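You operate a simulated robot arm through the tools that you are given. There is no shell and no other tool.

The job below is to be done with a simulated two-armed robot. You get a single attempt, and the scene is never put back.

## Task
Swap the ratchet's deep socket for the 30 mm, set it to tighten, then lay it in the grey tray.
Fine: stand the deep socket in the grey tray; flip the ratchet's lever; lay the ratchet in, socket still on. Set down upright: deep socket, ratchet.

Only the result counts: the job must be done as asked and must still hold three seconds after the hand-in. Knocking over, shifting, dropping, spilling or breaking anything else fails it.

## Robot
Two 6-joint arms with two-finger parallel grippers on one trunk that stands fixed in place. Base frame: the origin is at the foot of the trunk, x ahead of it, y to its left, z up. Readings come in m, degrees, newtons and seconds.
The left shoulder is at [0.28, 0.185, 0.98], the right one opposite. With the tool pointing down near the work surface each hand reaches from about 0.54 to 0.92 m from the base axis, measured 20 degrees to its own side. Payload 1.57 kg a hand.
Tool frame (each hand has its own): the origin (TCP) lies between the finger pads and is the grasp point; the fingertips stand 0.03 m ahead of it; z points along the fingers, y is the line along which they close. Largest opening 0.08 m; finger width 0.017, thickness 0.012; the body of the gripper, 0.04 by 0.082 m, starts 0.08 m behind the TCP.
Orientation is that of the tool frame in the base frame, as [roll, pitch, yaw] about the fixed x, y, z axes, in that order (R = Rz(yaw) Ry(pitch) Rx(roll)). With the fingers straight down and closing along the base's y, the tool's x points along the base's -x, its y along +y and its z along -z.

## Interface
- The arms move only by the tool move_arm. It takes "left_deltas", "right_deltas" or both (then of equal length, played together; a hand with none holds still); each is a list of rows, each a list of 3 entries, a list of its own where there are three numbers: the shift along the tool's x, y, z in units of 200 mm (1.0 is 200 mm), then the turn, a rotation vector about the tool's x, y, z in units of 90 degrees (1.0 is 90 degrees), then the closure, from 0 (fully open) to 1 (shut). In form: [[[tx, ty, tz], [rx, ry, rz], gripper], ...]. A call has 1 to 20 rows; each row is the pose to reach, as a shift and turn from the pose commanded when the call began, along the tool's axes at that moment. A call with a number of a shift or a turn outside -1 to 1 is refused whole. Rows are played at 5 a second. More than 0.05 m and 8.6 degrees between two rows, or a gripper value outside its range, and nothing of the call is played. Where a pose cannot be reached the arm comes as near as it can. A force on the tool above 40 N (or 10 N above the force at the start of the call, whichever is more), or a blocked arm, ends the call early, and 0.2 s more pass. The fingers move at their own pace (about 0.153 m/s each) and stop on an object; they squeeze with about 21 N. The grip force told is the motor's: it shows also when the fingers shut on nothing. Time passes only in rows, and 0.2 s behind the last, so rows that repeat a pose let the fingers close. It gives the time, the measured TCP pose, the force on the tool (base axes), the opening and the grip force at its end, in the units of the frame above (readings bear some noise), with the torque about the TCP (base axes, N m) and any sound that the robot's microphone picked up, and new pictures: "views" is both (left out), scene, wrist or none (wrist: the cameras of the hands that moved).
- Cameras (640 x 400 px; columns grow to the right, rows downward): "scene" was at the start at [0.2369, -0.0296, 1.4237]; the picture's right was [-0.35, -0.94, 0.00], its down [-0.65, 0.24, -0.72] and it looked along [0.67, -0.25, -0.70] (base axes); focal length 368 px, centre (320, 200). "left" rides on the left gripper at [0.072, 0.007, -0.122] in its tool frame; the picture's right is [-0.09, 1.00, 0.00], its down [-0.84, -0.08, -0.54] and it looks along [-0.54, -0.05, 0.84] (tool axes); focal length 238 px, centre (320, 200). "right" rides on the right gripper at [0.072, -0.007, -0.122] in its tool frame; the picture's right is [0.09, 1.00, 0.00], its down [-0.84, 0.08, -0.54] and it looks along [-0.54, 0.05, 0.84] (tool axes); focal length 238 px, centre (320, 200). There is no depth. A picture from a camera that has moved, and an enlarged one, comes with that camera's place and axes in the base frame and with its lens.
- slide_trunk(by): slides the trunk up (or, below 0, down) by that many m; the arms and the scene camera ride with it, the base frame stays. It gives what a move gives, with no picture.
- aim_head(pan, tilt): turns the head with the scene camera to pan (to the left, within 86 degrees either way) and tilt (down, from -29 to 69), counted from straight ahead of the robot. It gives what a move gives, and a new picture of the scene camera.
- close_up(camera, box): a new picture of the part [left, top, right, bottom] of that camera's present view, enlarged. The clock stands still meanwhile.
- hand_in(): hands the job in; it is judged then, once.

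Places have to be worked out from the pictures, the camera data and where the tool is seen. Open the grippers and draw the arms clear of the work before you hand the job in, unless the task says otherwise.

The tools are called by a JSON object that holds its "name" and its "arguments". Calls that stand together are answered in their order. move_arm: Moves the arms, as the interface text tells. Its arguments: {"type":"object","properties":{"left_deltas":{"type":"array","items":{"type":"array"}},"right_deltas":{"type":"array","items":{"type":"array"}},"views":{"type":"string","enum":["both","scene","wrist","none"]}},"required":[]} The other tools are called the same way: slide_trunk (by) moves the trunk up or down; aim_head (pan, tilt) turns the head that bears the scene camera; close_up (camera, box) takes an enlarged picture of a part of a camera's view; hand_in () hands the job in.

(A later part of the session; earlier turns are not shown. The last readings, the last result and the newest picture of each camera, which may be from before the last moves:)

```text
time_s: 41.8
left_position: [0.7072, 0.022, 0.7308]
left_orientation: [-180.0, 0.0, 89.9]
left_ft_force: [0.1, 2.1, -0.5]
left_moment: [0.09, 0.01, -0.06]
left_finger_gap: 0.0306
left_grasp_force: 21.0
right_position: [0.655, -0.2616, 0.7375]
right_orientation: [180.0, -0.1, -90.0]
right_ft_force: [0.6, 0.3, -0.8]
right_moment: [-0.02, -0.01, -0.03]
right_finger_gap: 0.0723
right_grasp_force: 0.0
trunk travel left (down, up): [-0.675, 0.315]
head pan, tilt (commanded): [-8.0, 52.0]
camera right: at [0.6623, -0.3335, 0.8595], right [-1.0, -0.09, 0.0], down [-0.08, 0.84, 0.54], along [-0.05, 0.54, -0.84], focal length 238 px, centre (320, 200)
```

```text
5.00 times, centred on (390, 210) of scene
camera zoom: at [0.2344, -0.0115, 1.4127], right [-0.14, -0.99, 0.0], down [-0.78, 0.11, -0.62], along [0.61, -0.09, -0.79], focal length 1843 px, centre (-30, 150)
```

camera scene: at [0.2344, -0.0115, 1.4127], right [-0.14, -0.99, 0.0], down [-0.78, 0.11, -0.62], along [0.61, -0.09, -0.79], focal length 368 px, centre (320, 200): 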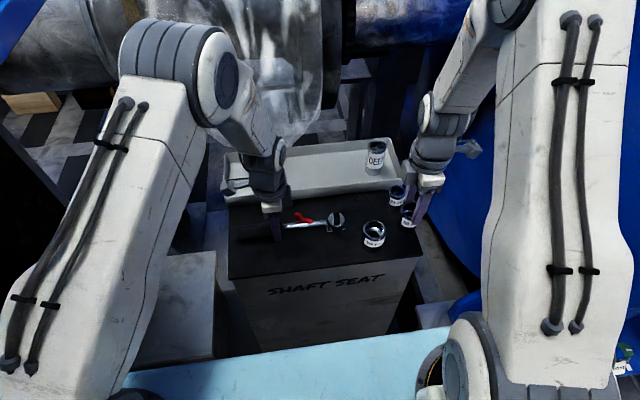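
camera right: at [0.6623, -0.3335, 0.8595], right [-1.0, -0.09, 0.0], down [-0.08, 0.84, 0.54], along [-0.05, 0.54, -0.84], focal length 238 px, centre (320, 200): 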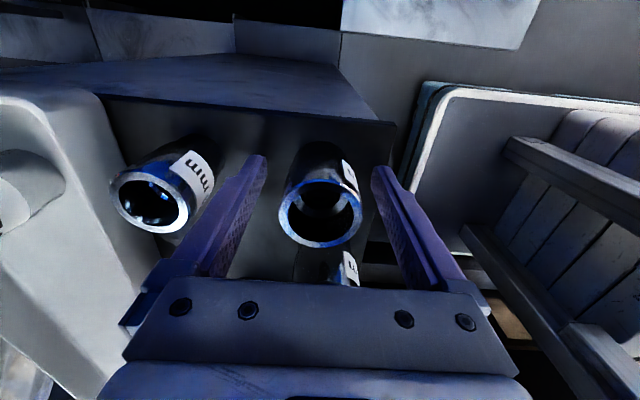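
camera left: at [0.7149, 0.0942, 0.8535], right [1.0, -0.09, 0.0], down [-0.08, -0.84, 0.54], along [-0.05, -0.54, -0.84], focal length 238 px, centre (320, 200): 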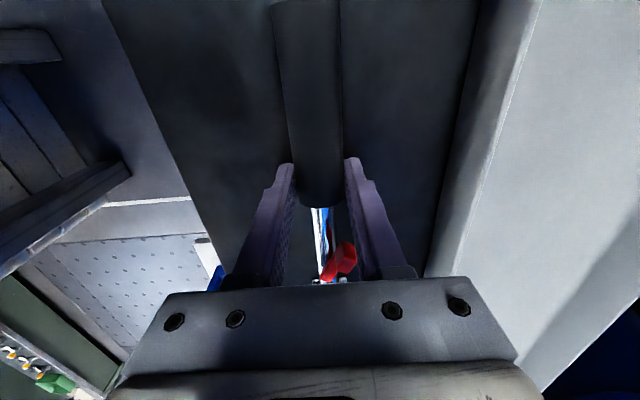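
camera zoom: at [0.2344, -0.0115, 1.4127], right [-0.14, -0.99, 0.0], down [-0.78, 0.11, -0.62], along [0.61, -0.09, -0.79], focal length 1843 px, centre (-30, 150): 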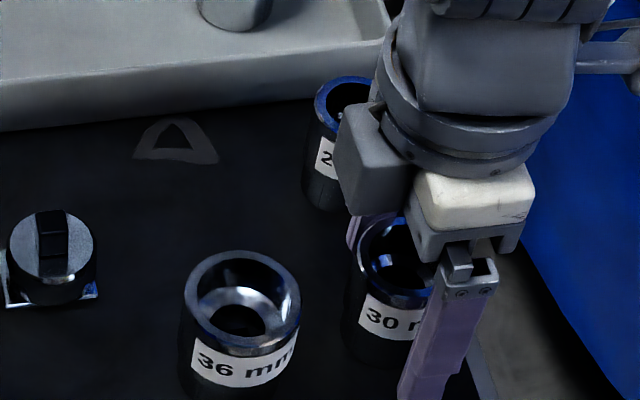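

The socket stands where it was, centred between the pads. I'll close, wait about a second, and then make a slow first lift of 8 mm to check for slipping.

{"name": "move_arm", "arguments": {"right_deltas": [[[0, 0, 0], [0, 0, 0], 0.5], [[0, 0, 0], [0, 0, 0], 1.0], [[0, 0, 0], [0, 0, 0], 1.0], [[0, 0, 0], [0, 0, 0], 1.0], [[0, 0, 0], [0, 0, 0], 1.0], [[0, 0, 0], [0, 0, 0], 1.0]], "views": "none"}}

{"name": "close_up", "arguments": {"camera": "right", "box": [230, 140, 410, 280]}}

{"name": "move_arm", "arguments": {"right_deltas": [[[0, 0, -0.01], [0, 0, 0], 1.0], [[0, 0, -0.02], [0, 0, 0], 1.0], [[0, 0, -0.03], [0, 0, 0], 1.0], [[0, 0, -0.04], [0, 0, 0], 1.0], [[0, 0, -0.04], [0, 0, 0], 1.0]], "views": "none"}}

{"name": "close_up", "arguments": {"camera": "right", "box": [230, 140, 410, 280]}}

```text
time_s: 43.2
left_position: [0.7074, 0.0229, 0.7301]
left_orientation: [-179.9, 0.0, 90.1]
left_ft_force: [1.2, 1.0, -0.6]
left_moment: [0.0, 0.0, -0.06]
left_finger_gap: 0.0304
left_grasp_force: 21.3
right_position: [0.6563, -0.2615, 0.7381]
right_orientation: [-179.9, -0.1, -89.9]
right_ft_force: [0.3, -0.4, -0.2]
right_moment: [0.0, 0.02, -0.01]
right_finger_gap: 0.0429
right_grasp_force: 20.9
trunk travel left (down, up): [-0.675, 0.315]
head pan, tilt (commanded): [-8.0, 52.0]
```

```text
2.86 times, centred on (320, 210) of right
camera zoom: at [0.6622, -0.3335, 0.8595], right [-1.0, -0.09, 0.0], down [-0.08, 0.84, 0.54], along [-0.05, 0.54, -0.84], focal length 681 px, centre (320, 171)
```

zoom: 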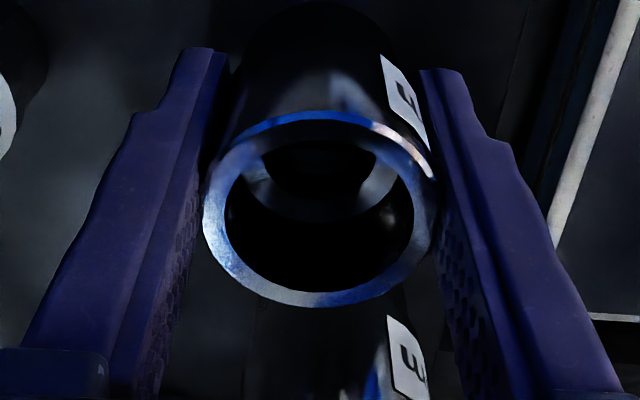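

```text
time_s: 44.4
left_position: [0.7073, 0.0234, 0.7314]
left_orientation: [-180.0, 0.0, 90.0]
left_ft_force: [0.9, 2.0, 0.9]
left_moment: [0.02, -0.02, -0.01]
left_finger_gap: 0.0308
left_grasp_force: 20.9
right_position: [0.6557, -0.2619, 0.7444]
right_orientation: [180.0, 0.0, -90.0]
right_ft_force: [-0.1, 0.8, -2.5]
right_moment: [-0.01, 0.02, -0.03]
right_finger_gap: 0.0426
right_grasp_force: 21.2
trunk travel left (down, up): [-0.675, 0.315]
head pan, tilt (commanded): [-8.0, 52.0]
```

```text
2.86 times, centred on (320, 210) of right
camera zoom: at [0.6623, -0.3336, 0.8671], right [-1.0, -0.09, 0.0], down [-0.08, 0.84, 0.54], along [-0.05, 0.54, -0.84], focal length 681 px, centre (320, 171)
```

zoom: 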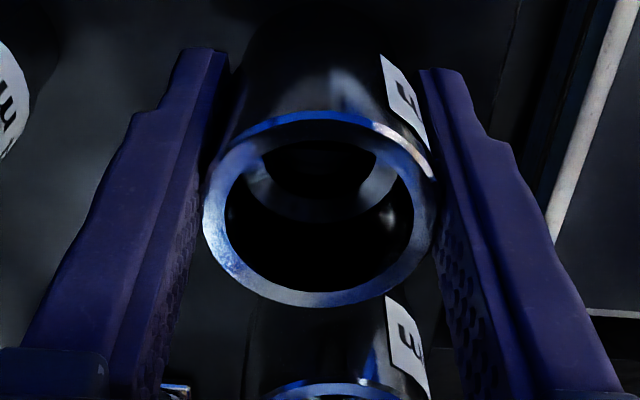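

The grip holds now (2.5 N load, no relative slip). Before moving, I'll look into the bore to check how its square is oriented, and re-check the drive post.

{"name": "close_up", "arguments": {"camera": "right", "box": [280, 175, 360, 250]}}

{"name": "close_up", "arguments": {"camera": "scene", "box": [310, 200, 360, 240]}}

{"name": "close_up", "arguments": {"camera": "scene", "box": [355, 200, 425, 255]}}

```text
5.33 times, centred on (320, 212) of right
camera zoom: at [0.6623, -0.3336, 0.8671], right [-1.0, -0.09, 0.0], down [-0.08, 0.84, 0.54], along [-0.05, 0.54, -0.84], focal length 1271 px, centre (320, 133)
```

zoom: 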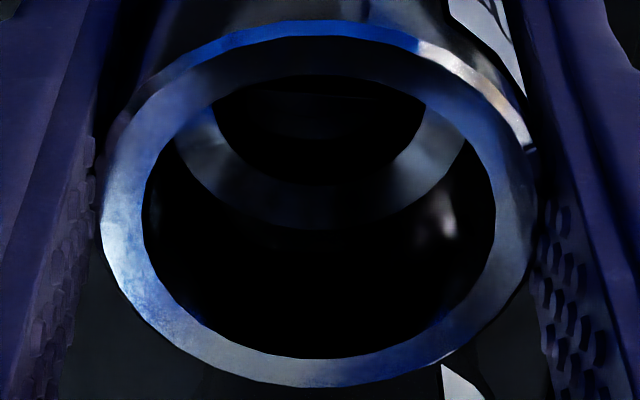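

```text
10.00 times, centred on (335, 220) of scene
camera zoom: at [0.2344, -0.0115, 1.4127], right [-0.14, -0.99, 0.0], down [-0.78, 0.11, -0.62], along [0.61, -0.09, -0.79], focal length 3685 px, centre (170, 0)
```

zoom: 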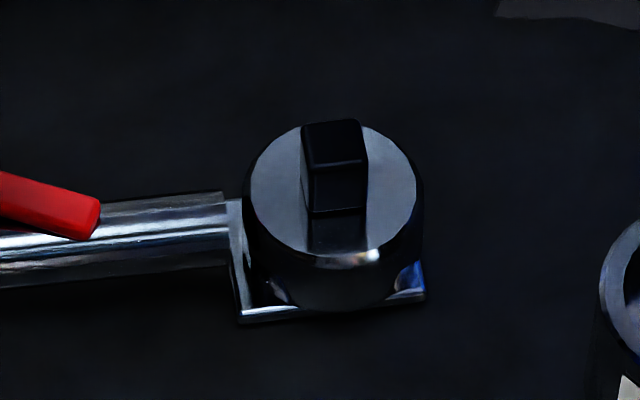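

```text
7.27 times, centred on (390, 228) of scene
camera zoom: at [0.2344, -0.0115, 1.4127], right [-0.14, -0.99, 0.0], down [-0.78, 0.11, -0.62], along [0.61, -0.09, -0.79], focal length 2680 px, centre (-189, 0)
```

zoom: 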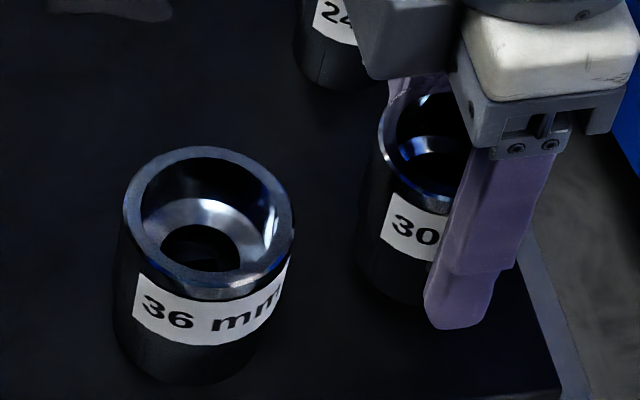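

The bore is a round hole of about 25 mm, well over the post's diagonal, so rotation doesn't matter. The post centre is at about (0.7053, -0.1145). I'll lift gently, then carry the socket across smoothly.

{"name": "move_arm", "arguments": {"right_deltas": [[[0, 0, -0.02], [0, 0, 0], 1.0], [[0, 0, -0.05], [0, 0, 0], 1.0], [[0, 0, -0.09], [0, 0, 0], 1.0], [[0, 0, -0.135], [0, 0, 0], 1.0], [[0, 0, -0.18], [0, 0, 0], 1.0], [[0, 0, -0.225], [0, 0, 0], 1.0], [[0, 0, -0.27], [0, 0, 0], 1.0], [[0, 0, -0.315], [0, 0, 0], 1.0], [[0, 0, -0.36], [0, 0, 0], 1.0], [[0, 0, -0.4], [0, 0, 0], 1.0], [[0, 0, -0.43], [0, 0, 0], 1.0], [[0, 0, -0.45], [0, 0, 0], 1.0], [[0, 0, -0.45], [0, 0, 0], 1.0]], "views": "none"}}

{"name": "close_up", "arguments": {"camera": "right", "box": [230, 140, 410, 280]}}

```text
time_s: 47.2
left_position: [0.7065, 0.0216, 0.7308]
left_orientation: [-180.0, 0.0, 90.1]
left_ft_force: [0.3, -0.2, 1.9]
left_moment: [-0.01, -0.03, -0.05]
left_finger_gap: 0.0307
left_grasp_force: 21.1
right_position: [0.6549, -0.2614, 0.8345]
right_orientation: [180.0, 0.0, -90.0]
right_ft_force: [-0.7, -0.1, -2.4]
right_moment: [0.02, 0.01, 0.02]
right_finger_gap: 0.0428
right_grasp_force: 20.6
trunk travel left (down, up): [-0.675, 0.315]
head pan, tilt (commanded): [-8.0, 52.0]
```

```text
2.86 times, centred on (320, 210) of right
camera zoom: at [0.6622, -0.3336, 0.9573], right [-1.0, -0.09, 0.0], down [-0.08, 0.84, 0.54], along [-0.05, 0.54, -0.84], focal length 681 px, centre (320, 171)
```

zoom: 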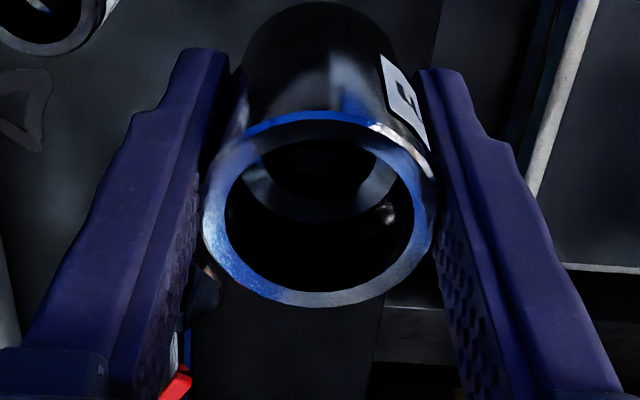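

There was no slip during the lift, so I'll carry the socket across to above the drive post in gentle steps.

{"name": "move_arm", "arguments": {"right_deltas": [[[-0.03, -0.01, 0], [0, 0, 0], 1.0], [[-0.08, -0.027, 0], [0, 0, 0], 1.0], [[-0.14, -0.048, 0], [0, 0, 0], 1.0], [[-0.21, -0.072, 0], [0, 0, 0], 1.0], [[-0.28, -0.096, 0], [0, 0, 0], 1.0], [[-0.35, -0.12, 0], [0, 0, 0], 1.0], [[-0.42, -0.143, 0], [0, 0, 0], 1.0], [[-0.49, -0.167, 0], [0, 0, 0], 1.0], [[-0.56, -0.191, 0], [0, 0, 0], 1.0], [[-0.62, -0.212, 0], [0, 0, 0], 1.0], [[-0.67, -0.229, 0], [0, 0, 0], 1.0], [[-0.71, -0.242, 0], [0, 0, 0], 1.0], [[-0.7295, -0.249, 0], [0, 0, 0], 1.0], [[-0.7295, -0.249, 0], [0, 0, 0], 1.0]], "views": "both"}}

{"name": "close_up", "arguments": {"camera": "scene", "box": [290, 160, 370, 240]}}

{"name": "close_up", "arguments": {"camera": "right", "box": [230, 140, 410, 280]}}

```text
time_s: 50.2
left_position: [0.7072, 0.0227, 0.7312]
left_orientation: [-180.0, 0.0, 90.0]
left_ft_force: [1.1, -0.4, 0.7]
left_moment: [-0.06, 0.01, -0.06]
left_finger_gap: 0.0306
left_grasp_force: 20.8
right_position: [0.7043, -0.1142, 0.8343]
right_orientation: [180.0, 0.0, -90.0]
right_ft_force: [0.7, -0.4, -2.2]
right_moment: [-0.01, 0.02, 0.04]
right_finger_gap: 0.0428
right_grasp_force: 20.8
trunk travel left (down, up): [-0.675, 0.315]
head pan, tilt (commanded): [-8.0, 52.0]
camera scene: at [0.2344, -0.0115, 1.4127], right [-0.14, -0.99, 0.0], down [-0.78, 0.11, -0.62], along [0.61, -0.09, -0.79], focal length 368 px, centre (320, 200)
camera right: at [0.7118, -0.1872, 0.9573], right [-1.0, -0.09, 0.0], down [-0.08, 0.84, 0.54], along [-0.05, 0.54, -0.84], focal length 238 px, centre (320, 200)
```

scene: 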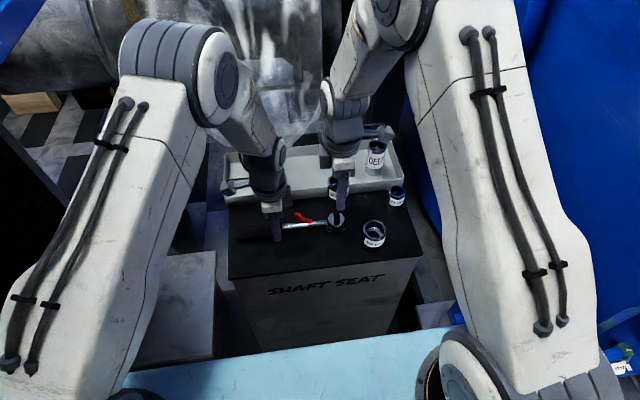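
right: 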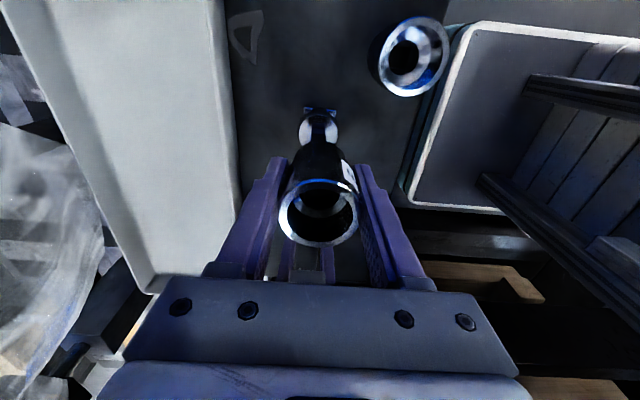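

```text
5.00 times, centred on (330, 200) of scene
camera zoom: at [0.2344, -0.0115, 1.4127], right [-0.14, -0.99, 0.0], down [-0.78, 0.11, -0.62], along [0.61, -0.09, -0.79], focal length 1843 px, centre (270, 200)
```

zoom: 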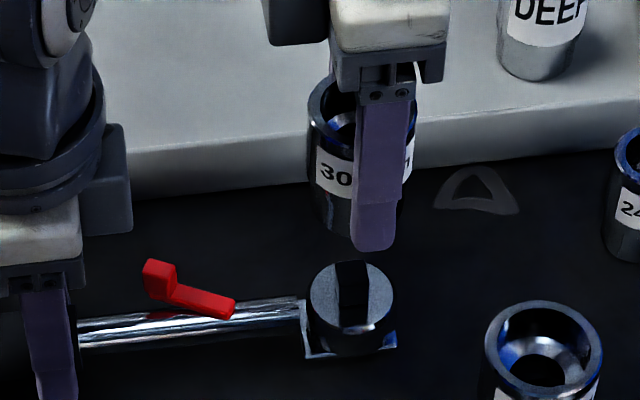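

```text
2.86 times, centred on (320, 210) of right
camera zoom: at [0.7118, -0.1872, 0.9573], right [-1.0, -0.09, 0.0], down [-0.08, 0.84, 0.54], along [-0.05, 0.54, -0.84], focal length 681 px, centre (320, 171)
```

zoom: 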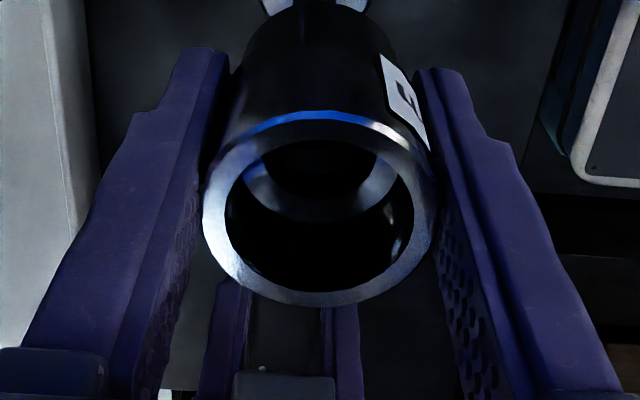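

I'll zoom the right wrist view on the boss ahead to refine the post's position relative to the held socket.

{"name": "close_up", "arguments": {"camera": "right", "box": [285, 95, 355, 170]}}

{"name": "close_up", "arguments": {"camera": "scene", "box": [315, 170, 365, 240]}}

```text
5.33 times, centred on (320, 132) of right
camera zoom: at [0.7118, -0.1872, 0.9573], right [-1.0, -0.09, 0.0], down [-0.08, 0.84, 0.54], along [-0.05, 0.54, -0.84], focal length 1271 px, centre (320, 560)
```

zoom: 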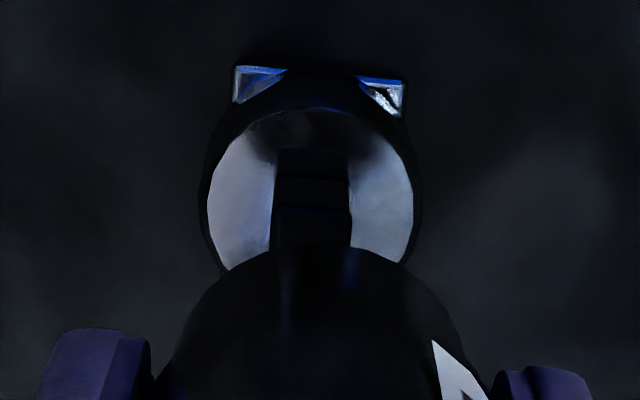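

```text
5.71 times, centred on (340, 205) of scene
camera zoom: at [0.2344, -0.0115, 1.4127], right [-0.14, -0.99, 0.0], down [-0.78, 0.11, -0.62], along [0.61, -0.09, -0.79], focal length 2106 px, centre (206, 171)
```

zoom: 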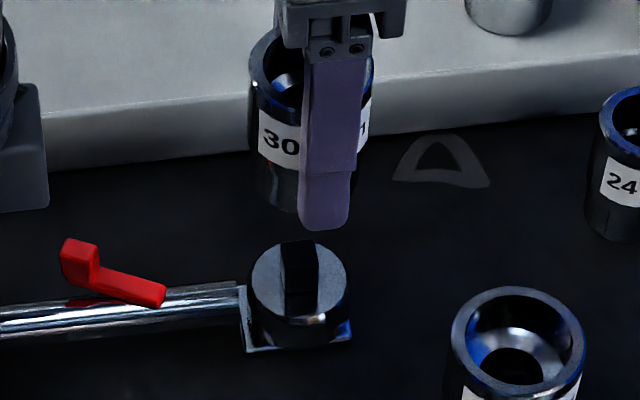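

In y the socket and boss agree (-0.1147), while in x the wrist camera puts the boss about 2 mm further out, at x≈0.7073. I'll correct that and lower to just above the post.

{"name": "move_arm", "arguments": {"right_deltas": [[[0, -0.0115, 0.03], [0, 0, 0], 1.0], [[0, -0.0115, 0.07], [0, 0, 0], 1.0], [[0, -0.0115, 0.11], [0, 0, 0], 1.0], [[0, -0.0115, 0.15], [0, 0, 0], 1.0], [[0, -0.0115, 0.19], [0, 0, 0], 1.0], [[0, -0.0115, 0.205], [0, 0, 0], 1.0], [[0, -0.0115, 0.205], [0, 0, 0], 1.0]], "views": "none"}}

{"name": "close_up", "arguments": {"camera": "scene", "box": [315, 180, 365, 240]}}

{"name": "close_up", "arguments": {"camera": "right", "box": [270, 90, 370, 250]}}

```text
time_s: 51.8
left_position: [0.7068, 0.0221, 0.7311]
left_orientation: [-180.0, 0.1, 90.0]
left_ft_force: [0.4, -0.6, 0.9]
left_moment: [-0.02, 0.01, -0.03]
left_finger_gap: 0.0306
left_grasp_force: 20.4
right_position: [0.7073, -0.1152, 0.7932]
right_orientation: [-180.0, 0.0, -90.0]
right_ft_force: [0.0, -0.1, -1.9]
right_moment: [0.0, 0.0, 0.04]
right_finger_gap: 0.0427
right_grasp_force: 21.5
trunk travel left (down, up): [-0.675, 0.315]
head pan, tilt (commanded): [-8.0, 52.0]
```

```text
6.67 times, centred on (340, 210) of scene
camera zoom: at [0.2344, -0.0115, 1.4127], right [-0.14, -0.99, 0.0], down [-0.78, 0.11, -0.62], along [0.61, -0.09, -0.79], focal length 2457 px, centre (187, 133)
```

zoom: 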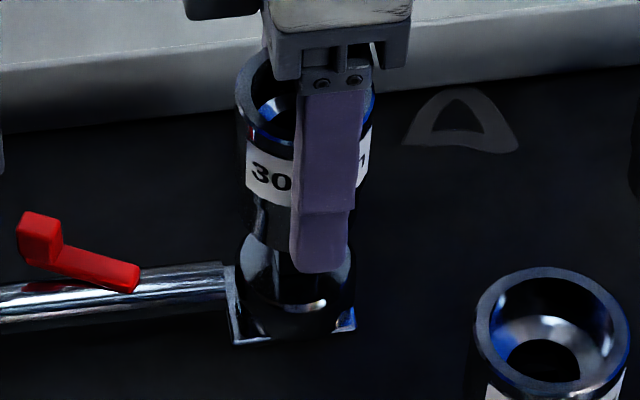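

```text
2.50 times, centred on (320, 170) of right
camera zoom: at [0.7142, -0.1877, 0.9156], right [-1.0, -0.09, 0.0], down [-0.08, 0.84, 0.54], along [-0.05, 0.54, -0.84], focal length 596 px, centre (320, 275)
```

zoom: 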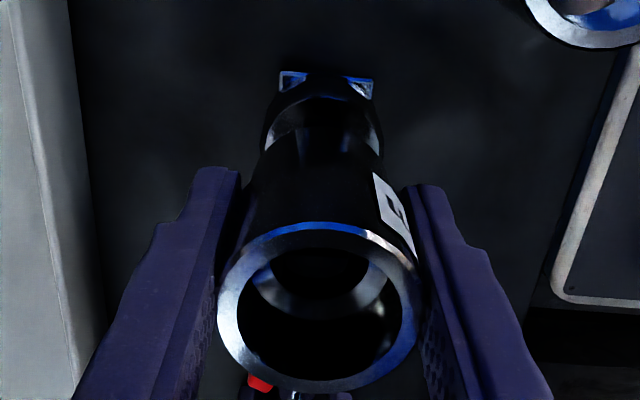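

The socket looks coaxial with the boss. I'll continue down in small steps while checking the force.

{"name": "move_arm", "arguments": {"right_deltas": [[[0, 0, 0.02], [0, 0, 0], 1.0], [[0, 0, 0.04], [0, 0, 0], 1.0], [[0, 0, 0.06], [0, 0, 0], 1.0], [[0, 0, 0.06], [0, 0, 0], 1.0]], "views": "none"}}

{"name": "close_up", "arguments": {"camera": "scene", "box": [315, 180, 365, 240]}}

{"name": "close_up", "arguments": {"camera": "right", "box": [270, 90, 370, 250]}}

```text
time_s: 52.8
left_position: [0.7072, 0.0219, 0.7307]
left_orientation: [-180.0, 0.0, 89.9]
left_ft_force: [0.8, -1.3, 0.7]
left_moment: [0.0, -0.01, -0.07]
left_finger_gap: 0.0305
left_grasp_force: 21.1
right_position: [0.7076, -0.1158, 0.7822]
right_orientation: [179.9, 0.0, -90.0]
right_ft_force: [0.0, 0.2, -1.2]
right_moment: [0.03, 0.02, -0.01]
right_finger_gap: 0.0429
right_grasp_force: 21.3
trunk travel left (down, up): [-0.675, 0.315]
head pan, tilt (commanded): [-8.0, 52.0]
```

```text
6.67 times, centred on (340, 210) of scene
camera zoom: at [0.2344, -0.0115, 1.4127], right [-0.14, -0.99, 0.0], down [-0.78, 0.11, -0.62], along [0.61, -0.09, -0.79], focal length 2457 px, centre (187, 133)
```

zoom: 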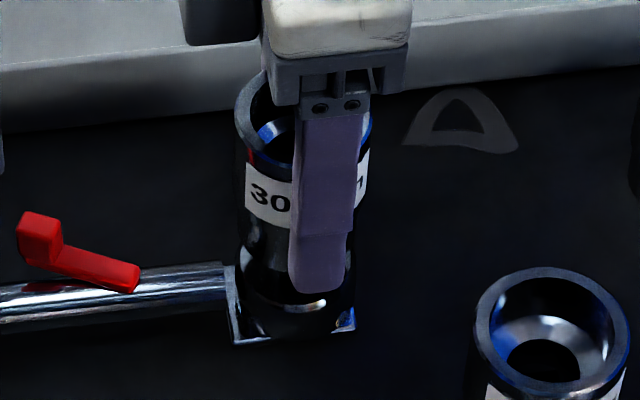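

```text
2.50 times, centred on (320, 170) of right
camera zoom: at [0.714, -0.1877, 0.9043], right [-1.0, -0.09, 0.0], down [-0.08, 0.84, 0.54], along [-0.05, 0.54, -0.84], focal length 596 px, centre (320, 275)
```

zoom: 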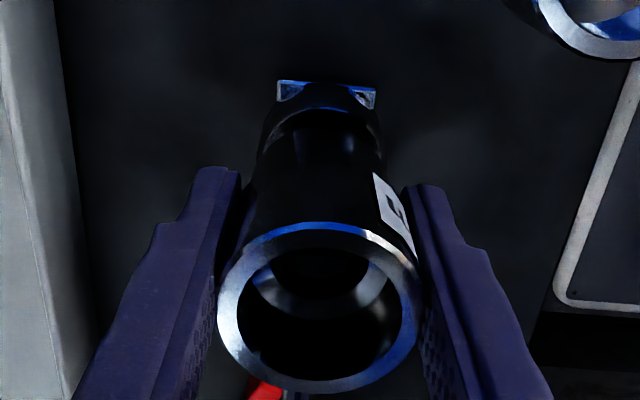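

There is still no contact and the alignment is good. I'll keep lowering slowly, now entering the post's height.

{"name": "move_arm", "arguments": {"right_deltas": [[[0, 0, 0.01], [0, 0, 0], 1.0], [[0, 0, 0.02], [0, 0, 0], 1.0], [[0, 0, 0.03], [0, 0, 0], 1.0], [[0, 0, 0.03], [0, 0, 0], 1.0]], "views": "none"}}

{"name": "close_up", "arguments": {"camera": "scene", "box": [315, 180, 365, 240]}}

{"name": "close_up", "arguments": {"camera": "right", "box": [270, 90, 370, 250]}}

```text
time_s: 53.8
left_position: [0.7076, 0.0217, 0.7312]
left_orientation: [-179.9, 0.0, 90.0]
left_ft_force: [0.5, -1.2, 1.1]
left_moment: [0.01, -0.01, -0.01]
left_finger_gap: 0.0306
left_grasp_force: 21.4
right_position: [0.7076, -0.1156, 0.7755]
right_orientation: [-180.0, 0.0, -89.9]
right_ft_force: [-0.3, -1.0, -2.5]
right_moment: [-0.03, -0.01, 0.01]
right_finger_gap: 0.0427
right_grasp_force: 20.7
trunk travel left (down, up): [-0.675, 0.315]
head pan, tilt (commanded): [-8.0, 52.0]
```

```text
6.67 times, centred on (340, 210) of scene
camera zoom: at [0.2344, -0.0115, 1.4127], right [-0.14, -0.99, 0.0], down [-0.78, 0.11, -0.62], along [0.61, -0.09, -0.79], focal length 2457 px, centre (187, 133)
```

zoom: 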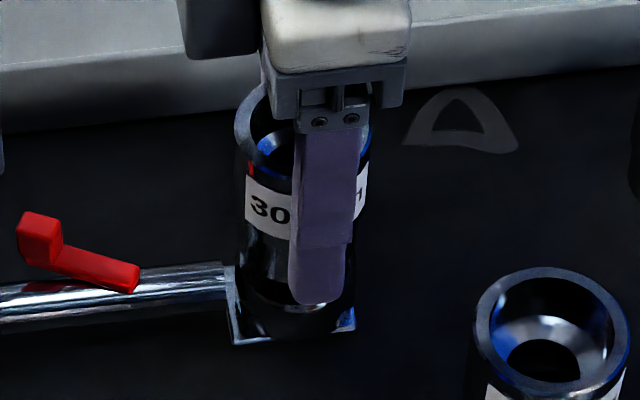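

```text
2.50 times, centred on (320, 170) of right
camera zoom: at [0.7139, -0.1877, 0.8981], right [-1.0, -0.09, 0.0], down [-0.08, 0.84, 0.54], along [-0.05, 0.54, -0.84], focal length 596 px, centre (320, 275)
```

zoom: 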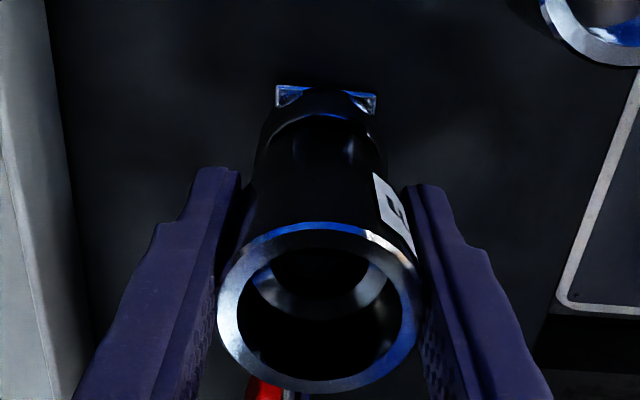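

Still free, with no contact force, so I'll go down another 8 mm in small steps towards seating on the boss.

{"name": "move_arm", "arguments": {"right_deltas": [[[0, 0, 0.01], [0, 0, 0], 1.0], [[0, 0, 0.02], [0, 0, 0], 1.0], [[0, 0, 0.03], [0, 0, 0], 1.0], [[0, 0, 0.03], [0, 0, 0], 1.0]], "views": "none"}}

{"name": "move_arm", "arguments": {"right_deltas": [[[0, 0, 0.01], [0, 0, 0], 1.0], [[0, 0, 0.015], [0, 0, 0], 1.0], [[0, 0, 0.015], [0, 0, 0], 1.0]], "views": "none"}}

{"name": "close_up", "arguments": {"camera": "right", "box": [270, 90, 370, 250]}}

{"name": "close_up", "arguments": {"camera": "scene", "box": [315, 180, 365, 240]}}

```text
time_s: 54.8
left_position: [0.7068, 0.023, 0.7322]
left_orientation: [-180.0, 0.1, 90.0]
left_ft_force: [0.1, -0.2, -0.5]
left_moment: [0.04, -0.02, -0.09]
left_finger_gap: 0.0308
left_grasp_force: 20.7
right_position: [0.7075, -0.1156, 0.7708]
right_orientation: [-179.9, 0.0, -90.1]
right_ft_force: [-0.1, 0.1, -1.9]
right_moment: [0.01, 0.0, 0.01]
right_finger_gap: 0.0427
right_grasp_force: 21.1
trunk travel left (down, up): [-0.675, 0.315]
head pan, tilt (commanded): [-8.0, 52.0]
```

```text
time_s: 55.6
left_position: [0.7077, 0.0211, 0.7307]
left_orientation: [-180.0, 0.0, 90.1]
left_ft_force: [0.3, -0.9, 0.3]
left_moment: [0.02, -0.01, -0.03]
left_finger_gap: 0.0305
left_grasp_force: 21.3
right_position: [0.7086, -0.1152, 0.7669]
right_orientation: [180.0, 0.0, -89.9]
right_ft_force: [0.3, -0.5, -2.8]
right_moment: [0.0, -0.03, 0.0]
right_finger_gap: 0.0423
right_grasp_force: 21.2
trunk travel left (down, up): [-0.675, 0.315]
head pan, tilt (commanded): [-8.0, 52.0]
```

```text
2.50 times, centred on (320, 170) of right
camera zoom: at [0.7142, -0.1877, 0.889], right [-1.0, -0.09, 0.0], down [-0.08, 0.84, 0.54], along [-0.05, 0.54, -0.84], focal length 596 px, centre (320, 275)
```

zoom: 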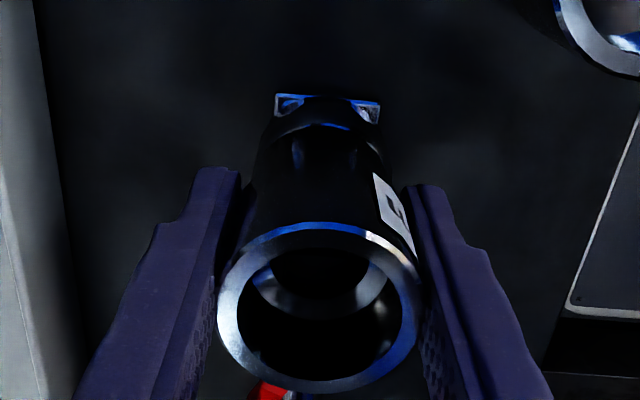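

```text
6.67 times, centred on (340, 210) of scene
camera zoom: at [0.2344, -0.0115, 1.4127], right [-0.14, -0.99, 0.0], down [-0.78, 0.11, -0.62], along [0.61, -0.09, -0.79], focal length 2457 px, centre (187, 133)
```

zoom: 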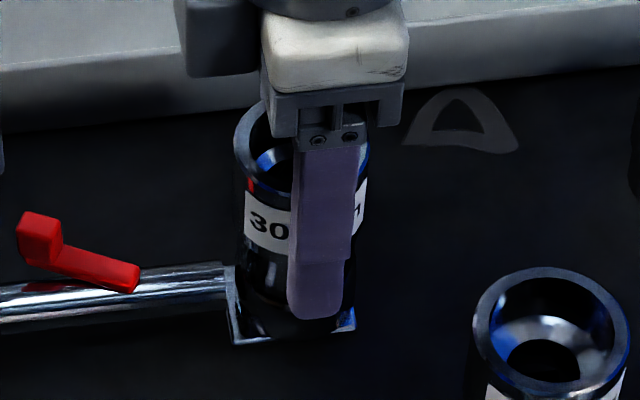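

Nearly seated now and still no contact. I'll go down in 2 mm steps until the force rises.

{"name": "move_arm", "arguments": {"right_deltas": [[[0, 0, 0.01], [0, 0, 0], 1.0], [[0, 0, 0.01], [0, 0, 0], 1.0]], "views": "none"}}

{"name": "move_arm", "arguments": {"right_deltas": [[[0, 0, 0.01], [0, 0, 0], 1.0], [[0, 0, 0.01], [0, 0, 0], 1.0]], "views": "none"}}

{"name": "move_arm", "arguments": {"right_deltas": [[[0, 0, 0.01], [0, 0, 0], 1.0], [[0, 0, 0.01], [0, 0, 0], 1.0]], "views": "none"}}

{"name": "close_up", "arguments": {"camera": "scene", "box": [315, 180, 365, 240]}}

```text
time_s: 56.2
left_position: [0.7064, 0.0216, 0.7316]
left_orientation: [-180.0, 0.1, 90.1]
left_ft_force: [0.6, -1.3, 0.0]
left_moment: [0.17, -0.02, 0.21]
left_finger_gap: 0.0306
left_grasp_force: 20.8
right_position: [0.707, -0.1151, 0.7655]
right_orientation: [-180.0, 0.0, -90.0]
right_ft_force: [-2.5, 0.1, 6.7]
right_moment: [-0.17, 0.09, 0.01]
right_finger_gap: 0.0425
right_grasp_force: 20.9
trunk travel left (down, up): [-0.675, 0.315]
head pan, tilt (commanded): [-8.0, 52.0]
```

```text
time_s: 56.8
left_position: [0.7064, 0.0224, 0.7303]
left_orientation: [180.0, -0.1, 89.9]
left_ft_force: [-0.7, -2.4, 0.2]
left_moment: [0.33, 0.0, 0.06]
left_finger_gap: 0.0305
left_grasp_force: 21.0
right_position: [0.7076, -0.1169, 0.7638]
right_orientation: [-179.9, 0.2, -90.0]
right_ft_force: [-1.5, 1.3, 12.7]
right_moment: [-0.22, 0.07, 0.0]
right_finger_gap: 0.0427
right_grasp_force: 20.8
trunk travel left (down, up): [-0.675, 0.315]
head pan, tilt (commanded): [-8.0, 52.0]
```

```text
time_s: 57.4
left_position: [0.7078, 0.0218, 0.7311]
left_orientation: [-180.0, 0.0, 89.9]
left_ft_force: [-2.0, -2.6, 0.2]
left_moment: [0.16, 0.06, -0.15]
left_finger_gap: 0.0305
left_grasp_force: 20.9
right_position: [0.7071, -0.115, 0.7616]
right_orientation: [-179.9, 0.0, -89.9]
right_ft_force: [1.9, 4.0, 11.9]
right_moment: [-0.09, 0.1, -0.06]
right_finger_gap: 0.0428
right_grasp_force: 20.8
trunk travel left (down, up): [-0.675, 0.315]
head pan, tilt (commanded): [-8.0, 52.0]
```

```text
6.67 times, centred on (340, 210) of scene
camera zoom: at [0.2338, -0.0114, 1.4129], right [-0.14, -0.99, 0.0], down [-0.78, 0.11, -0.62], along [0.61, -0.09, -0.79], focal length 2457 px, centre (187, 133)
```

zoom: 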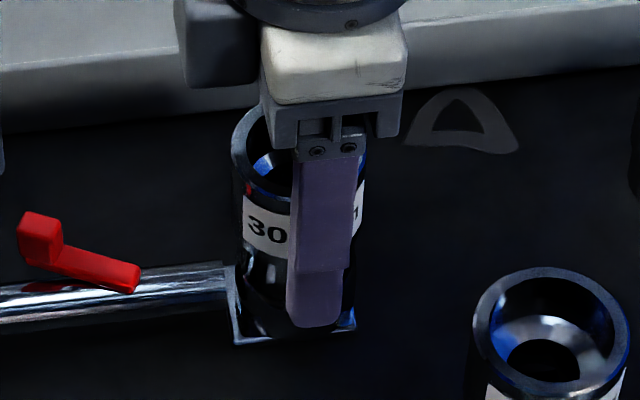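

Contact came at TCP z≈0.765, which puts the socket's bottom at the boss top (z≈0.724), so it is seated on the drive. I'll release and check from above.

{"name": "move_arm", "arguments": {"right_deltas": [[[0, 0, -0.005], [0, 0, 0], 0.4], [[0, 0, -0.005], [0, 0, 0], 0.25], [[0, 0, -0.005], [0, 0, 0], 0.2], [[0, 0, -0.05], [0, 0, 0], 0.2], [[0, 0, -0.15], [0, 0, 0], 0.2], [[0, 0, -0.3], [0, 0, 0], 0.2], [[0, 0, -0.5], [0, 0, 0], 0.2], [[0, 0, -0.65], [0, 0, 0], 0.2], [[0, 0, -0.65], [0, 0, 0], 0.2]], "views": "both"}}

{"name": "close_up", "arguments": {"camera": "scene", "box": [300, 170, 380, 240]}}

{"name": "close_up", "arguments": {"camera": "right", "box": [270, 90, 370, 250]}}

```text
time_s: 59.4
left_position: [0.7067, 0.0221, 0.7313]
left_orientation: [180.0, 0.0, 90.0]
left_ft_force: [-0.9, 0.6, 0.4]
left_moment: [0.03, -0.02, 0.01]
left_finger_gap: 0.0305
left_grasp_force: 20.8
right_position: [0.7091, -0.1158, 0.891]
right_orientation: [179.9, 0.0, -89.9]
right_ft_force: [-0.4, -0.2, -1.0]
right_moment: [0.02, 0.01, 0.0]
right_finger_gap: 0.0641
right_grasp_force: 0.0
trunk travel left (down, up): [-0.675, 0.315]
head pan, tilt (commanded): [-8.0, 52.0]
camera scene: at [0.2343, -0.0114, 1.4127], right [-0.14, -0.99, 0.0], down [-0.78, 0.11, -0.62], along [0.61, -0.09, -0.79], focal length 368 px, centre (320, 200)
camera right: at [0.7149, -0.1874, 1.0135], right [-1.0, -0.09, 0.0], down [-0.08, 0.84, 0.54], along [-0.05, 0.54, -0.84], focal length 238 px, centre (320, 200)
```

scene: 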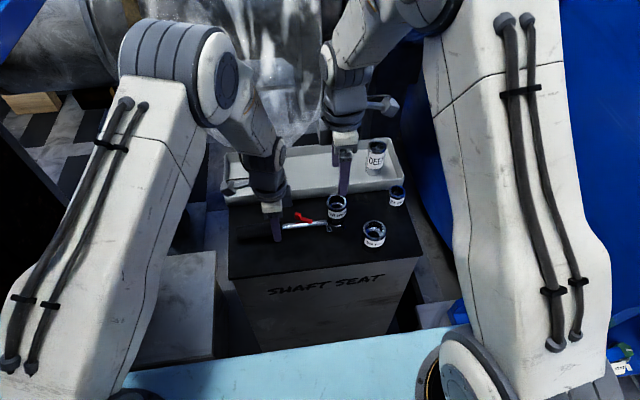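
right: 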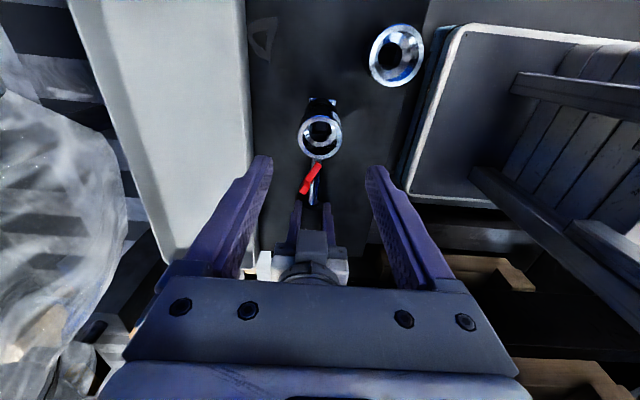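

```text
5.71 times, centred on (340, 205) of scene
camera zoom: at [0.2343, -0.0114, 1.4127], right [-0.14, -0.99, 0.0], down [-0.78, 0.11, -0.62], along [0.61, -0.09, -0.79], focal length 2106 px, centre (206, 171)
```

zoom: 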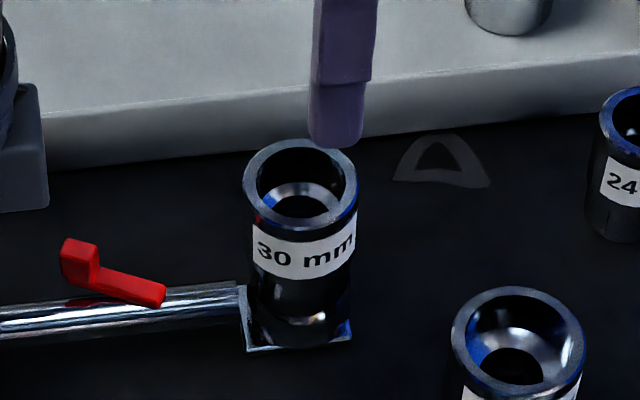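

```text
2.50 times, centred on (320, 170) of right
camera zoom: at [0.7149, -0.1874, 1.0135], right [-1.0, -0.09, 0.0], down [-0.08, 0.84, 0.54], along [-0.05, 0.54, -0.84], focal length 596 px, centre (320, 275)
```

zoom: 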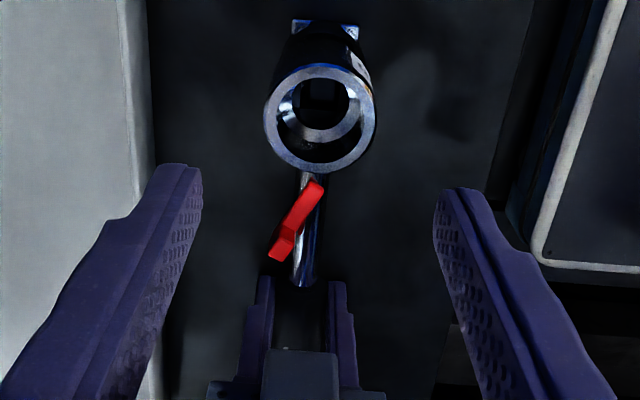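

The 30 mm socket sits squarely on the drive. Next is the lever, so I'll zoom in with both cameras to get the tab's height and position.

{"name": "close_up", "arguments": {"camera": "right", "box": [290, 150, 345, 210]}}

{"name": "close_up", "arguments": {"camera": "scene", "box": [280, 200, 330, 235]}}

{"name": "close_up", "arguments": {"camera": "left", "box": [290, 200, 370, 290]}}

```text
6.67 times, centred on (318, 180) of right
camera zoom: at [0.7149, -0.1874, 1.0135], right [-1.0, -0.09, 0.0], down [-0.08, 0.84, 0.54], along [-0.05, 0.54, -0.84], focal length 1589 px, centre (337, 333)
```

zoom: 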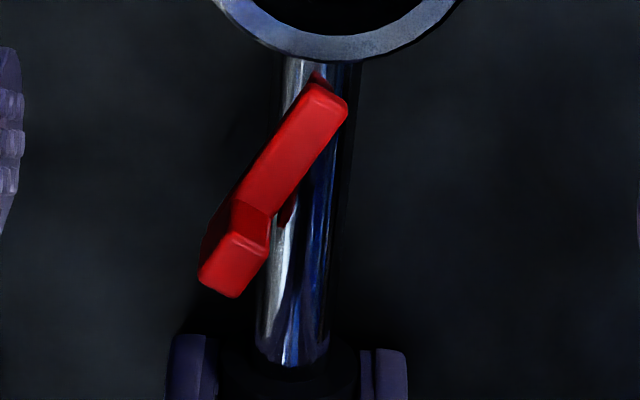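

```text
11.43 times, centred on (305, 218) of scene
camera zoom: at [0.2343, -0.0114, 1.4127], right [-0.14, -0.99, 0.0], down [-0.78, 0.11, -0.62], along [0.61, -0.09, -0.79], focal length 4212 px, centre (491, 0)
```

zoom: 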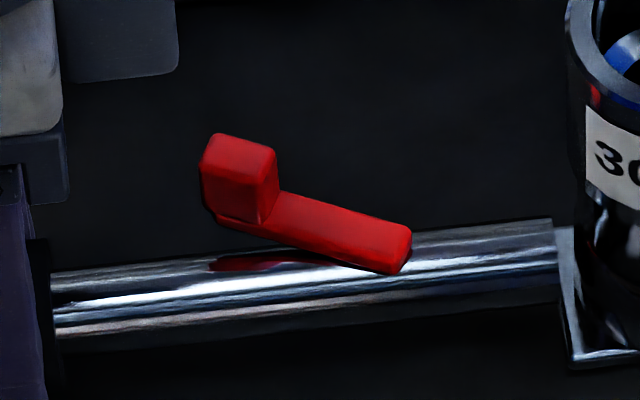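

```text
4.44 times, centred on (330, 245) of left
camera zoom: at [0.715, 0.0942, 0.8535], right [1.0, -0.09, 0.0], down [-0.08, -0.84, 0.54], along [-0.05, -0.54, -0.84], focal length 1059 px, centre (276, 0)
```

zoom: 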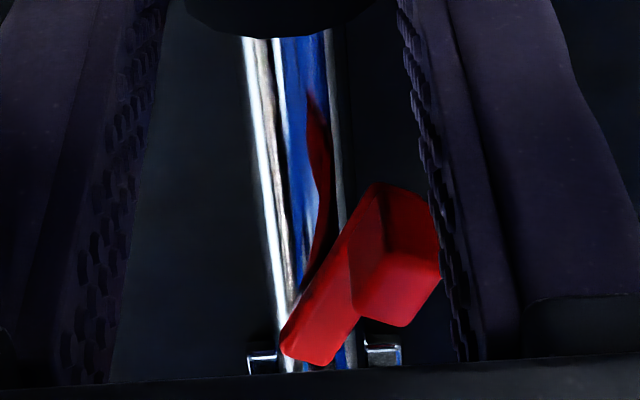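

The tab's top is at (0.721, -0.030, 0.743), and the lever pivots near (0.706, -0.057), swung out to +x. I'll push the tab in -x with the right hand's closed fingertips, tilting that hand 25° so its top leans away from the left hand. First I'll tilt and move to a point above the tab's far side.

{"name": "move_arm", "arguments": {"right_deltas": [[[0, 0, -0.02], [0, -0.07, 0], 0.6], [[0, 0, -0.02], [0, -0.14, 0], 1.0], [[0, 0, -0.02], [0, -0.21, 0], 1.0], [[0, 0, -0.02], [0, -0.278, 0], 1.0], [[-0.1, -0.1, -0.02], [0, -0.278, 0], 1.0], [[-0.2, -0.15, 0.02], [0, -0.278, 0], 1.0], [[-0.3, -0.205, 0.06], [0, -0.278, 0], 1.0], [[-0.3705, -0.205, 0.105], [0, -0.278, 0], 1.0], [[-0.3705, -0.205, 0.105], [0, -0.278, 0], 1.0]], "views": "both"}}

{"name": "close_up", "arguments": {"camera": "scene", "box": [240, 120, 400, 250]}}

{"name": "close_up", "arguments": {"camera": "left", "box": [240, 150, 440, 290]}}

```text
time_s: 61.4
left_position: [0.7072, 0.0223, 0.7306]
left_orientation: [180.0, 0.0, 90.0]
left_ft_force: [0.3, 1.3, 0.7]
left_moment: [0.01, -0.01, -0.05]
left_finger_gap: 0.0306
left_grasp_force: 20.8
right_position: [0.7495, -0.0402, 0.8714]
right_orientation: [-180.0, 25.1, -90.1]
right_ft_force: [1.0, -0.6, 0.2]
right_moment: [0.01, 0.01, 0.02]
right_finger_gap: 0.0
right_grasp_force: 20.7
trunk travel left (down, up): [-0.675, 0.315]
head pan, tilt (commanded): [-8.0, 52.0]
camera scene: at [0.2343, -0.0114, 1.4128], right [-0.14, -0.99, 0.0], down [-0.78, 0.11, -0.62], along [0.61, -0.09, -0.79], focal length 368 px, centre (320, 200)
camera right: at [0.755, -0.1583, 0.9506], right [-1.0, -0.08, -0.04], down [-0.08, 0.53, 0.85], along [-0.05, 0.84, -0.53], focal length 238 px, centre (320, 200)
```

scene: 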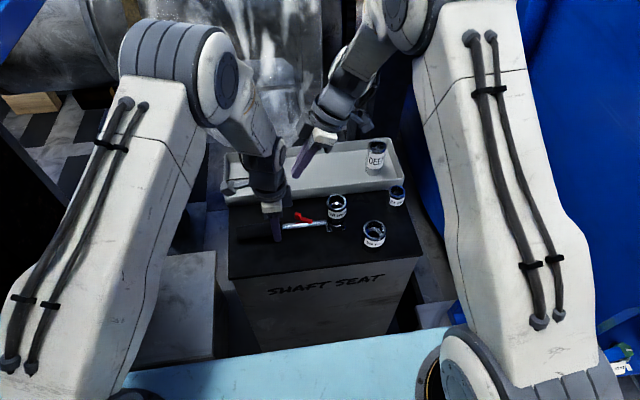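
right: 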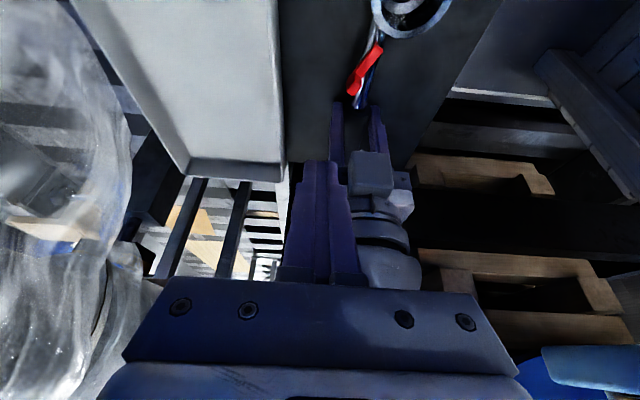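

```text
3.08 times, centred on (320, 185) of scene
camera zoom: at [0.2343, -0.0114, 1.4128], right [-0.14, -0.99, 0.0], down [-0.78, 0.11, -0.62], along [0.61, -0.09, -0.79], focal length 1134 px, centre (320, 246)
```

zoom: 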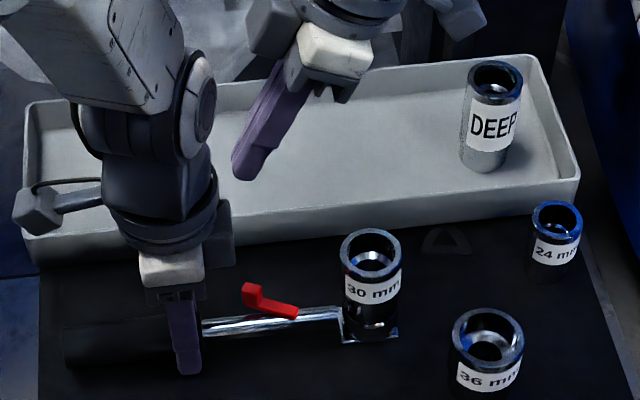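

```text
2.86 times, centred on (340, 220) of left
camera zoom: at [0.715, 0.0942, 0.8535], right [1.0, -0.09, 0.0], down [-0.08, -0.84, 0.54], along [-0.05, -0.54, -0.84], focal length 681 px, centre (263, 143)
```

zoom: 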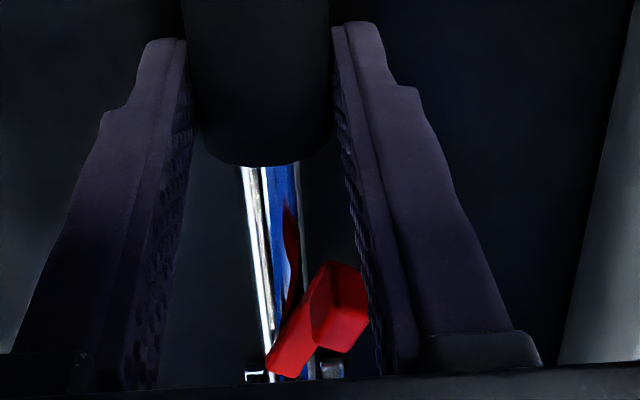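

The tilt is reached and the hands are well apart. I'll lower the closed fingertips along the far side of the tab, stopping a little above the final height to check.

{"name": "move_arm", "arguments": {"right_deltas": [[[0.05, 0, 0.105], [0, 0, 0], 1.0], [[0.1, 0, 0.21], [0, 0, 0], 1.0], [[0.15, 0, 0.312], [0, 0, 0], 1.0], [[0.2, 0, 0.415], [0, 0, 0], 1.0], [[0.2, 0, 0.415], [0, 0, 0], 1.0]], "views": "wrist"}}

{"name": "close_up", "arguments": {"camera": "scene", "box": [270, 170, 350, 240]}}

{"name": "close_up", "arguments": {"camera": "right", "box": [270, 60, 430, 200]}}

```text
time_s: 62.6
left_position: [0.7071, 0.0219, 0.7307]
left_orientation: [-180.0, 0.0, 90.0]
left_ft_force: [-0.8, 0.4, 0.5]
left_moment: [0.01, 0.02, -0.06]
left_finger_gap: 0.0308
left_grasp_force: 21.1
right_position: [0.7481, -0.0428, 0.7776]
right_orientation: [180.0, 25.0, -90.0]
right_ft_force: [1.1, -0.3, 0.2]
right_moment: [-0.02, 0.03, -0.01]
right_finger_gap: 0.0001
right_grasp_force: 20.8
trunk travel left (down, up): [-0.675, 0.315]
head pan, tilt (commanded): [-8.0, 52.0]
camera right: at [0.755, -0.1594, 0.8577], right [-1.0, -0.08, -0.04], down [-0.08, 0.53, 0.84], along [-0.05, 0.84, -0.53], focal length 238 px, centre (320, 200)
```

right: 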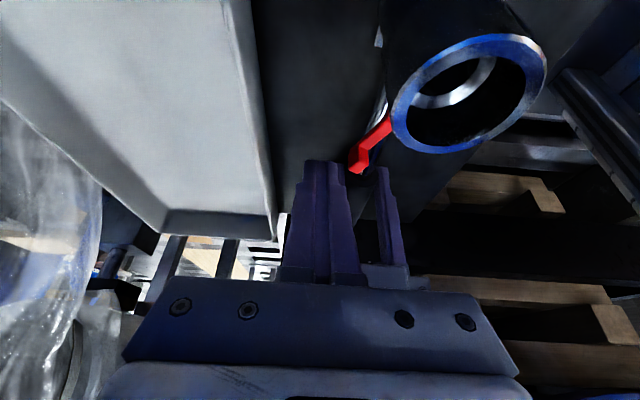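

```text
5.71 times, centred on (310, 205) of scene
camera zoom: at [0.2343, -0.0115, 1.4128], right [-0.14, -0.99, 0.0], down [-0.78, 0.11, -0.62], along [0.61, -0.09, -0.79], focal length 2106 px, centre (377, 171)
```

zoom: 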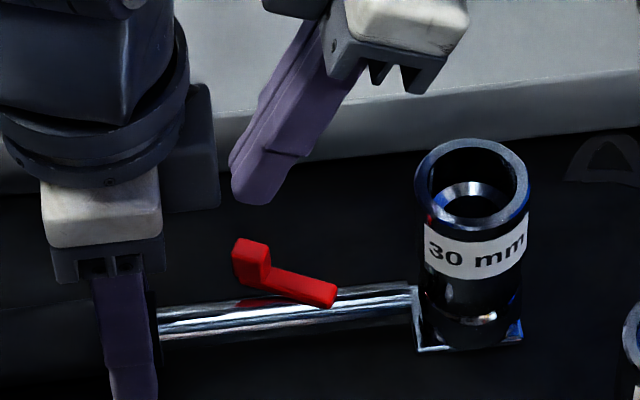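

```text
2.86 times, centred on (350, 130) of right
camera zoom: at [0.755, -0.1594, 0.8577], right [-1.0, -0.08, -0.04], down [-0.08, 0.53, 0.84], along [-0.05, 0.84, -0.53], focal length 681 px, centre (234, 400)
```

zoom: 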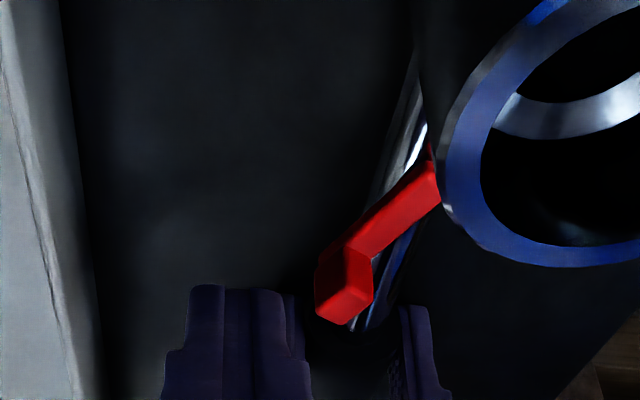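

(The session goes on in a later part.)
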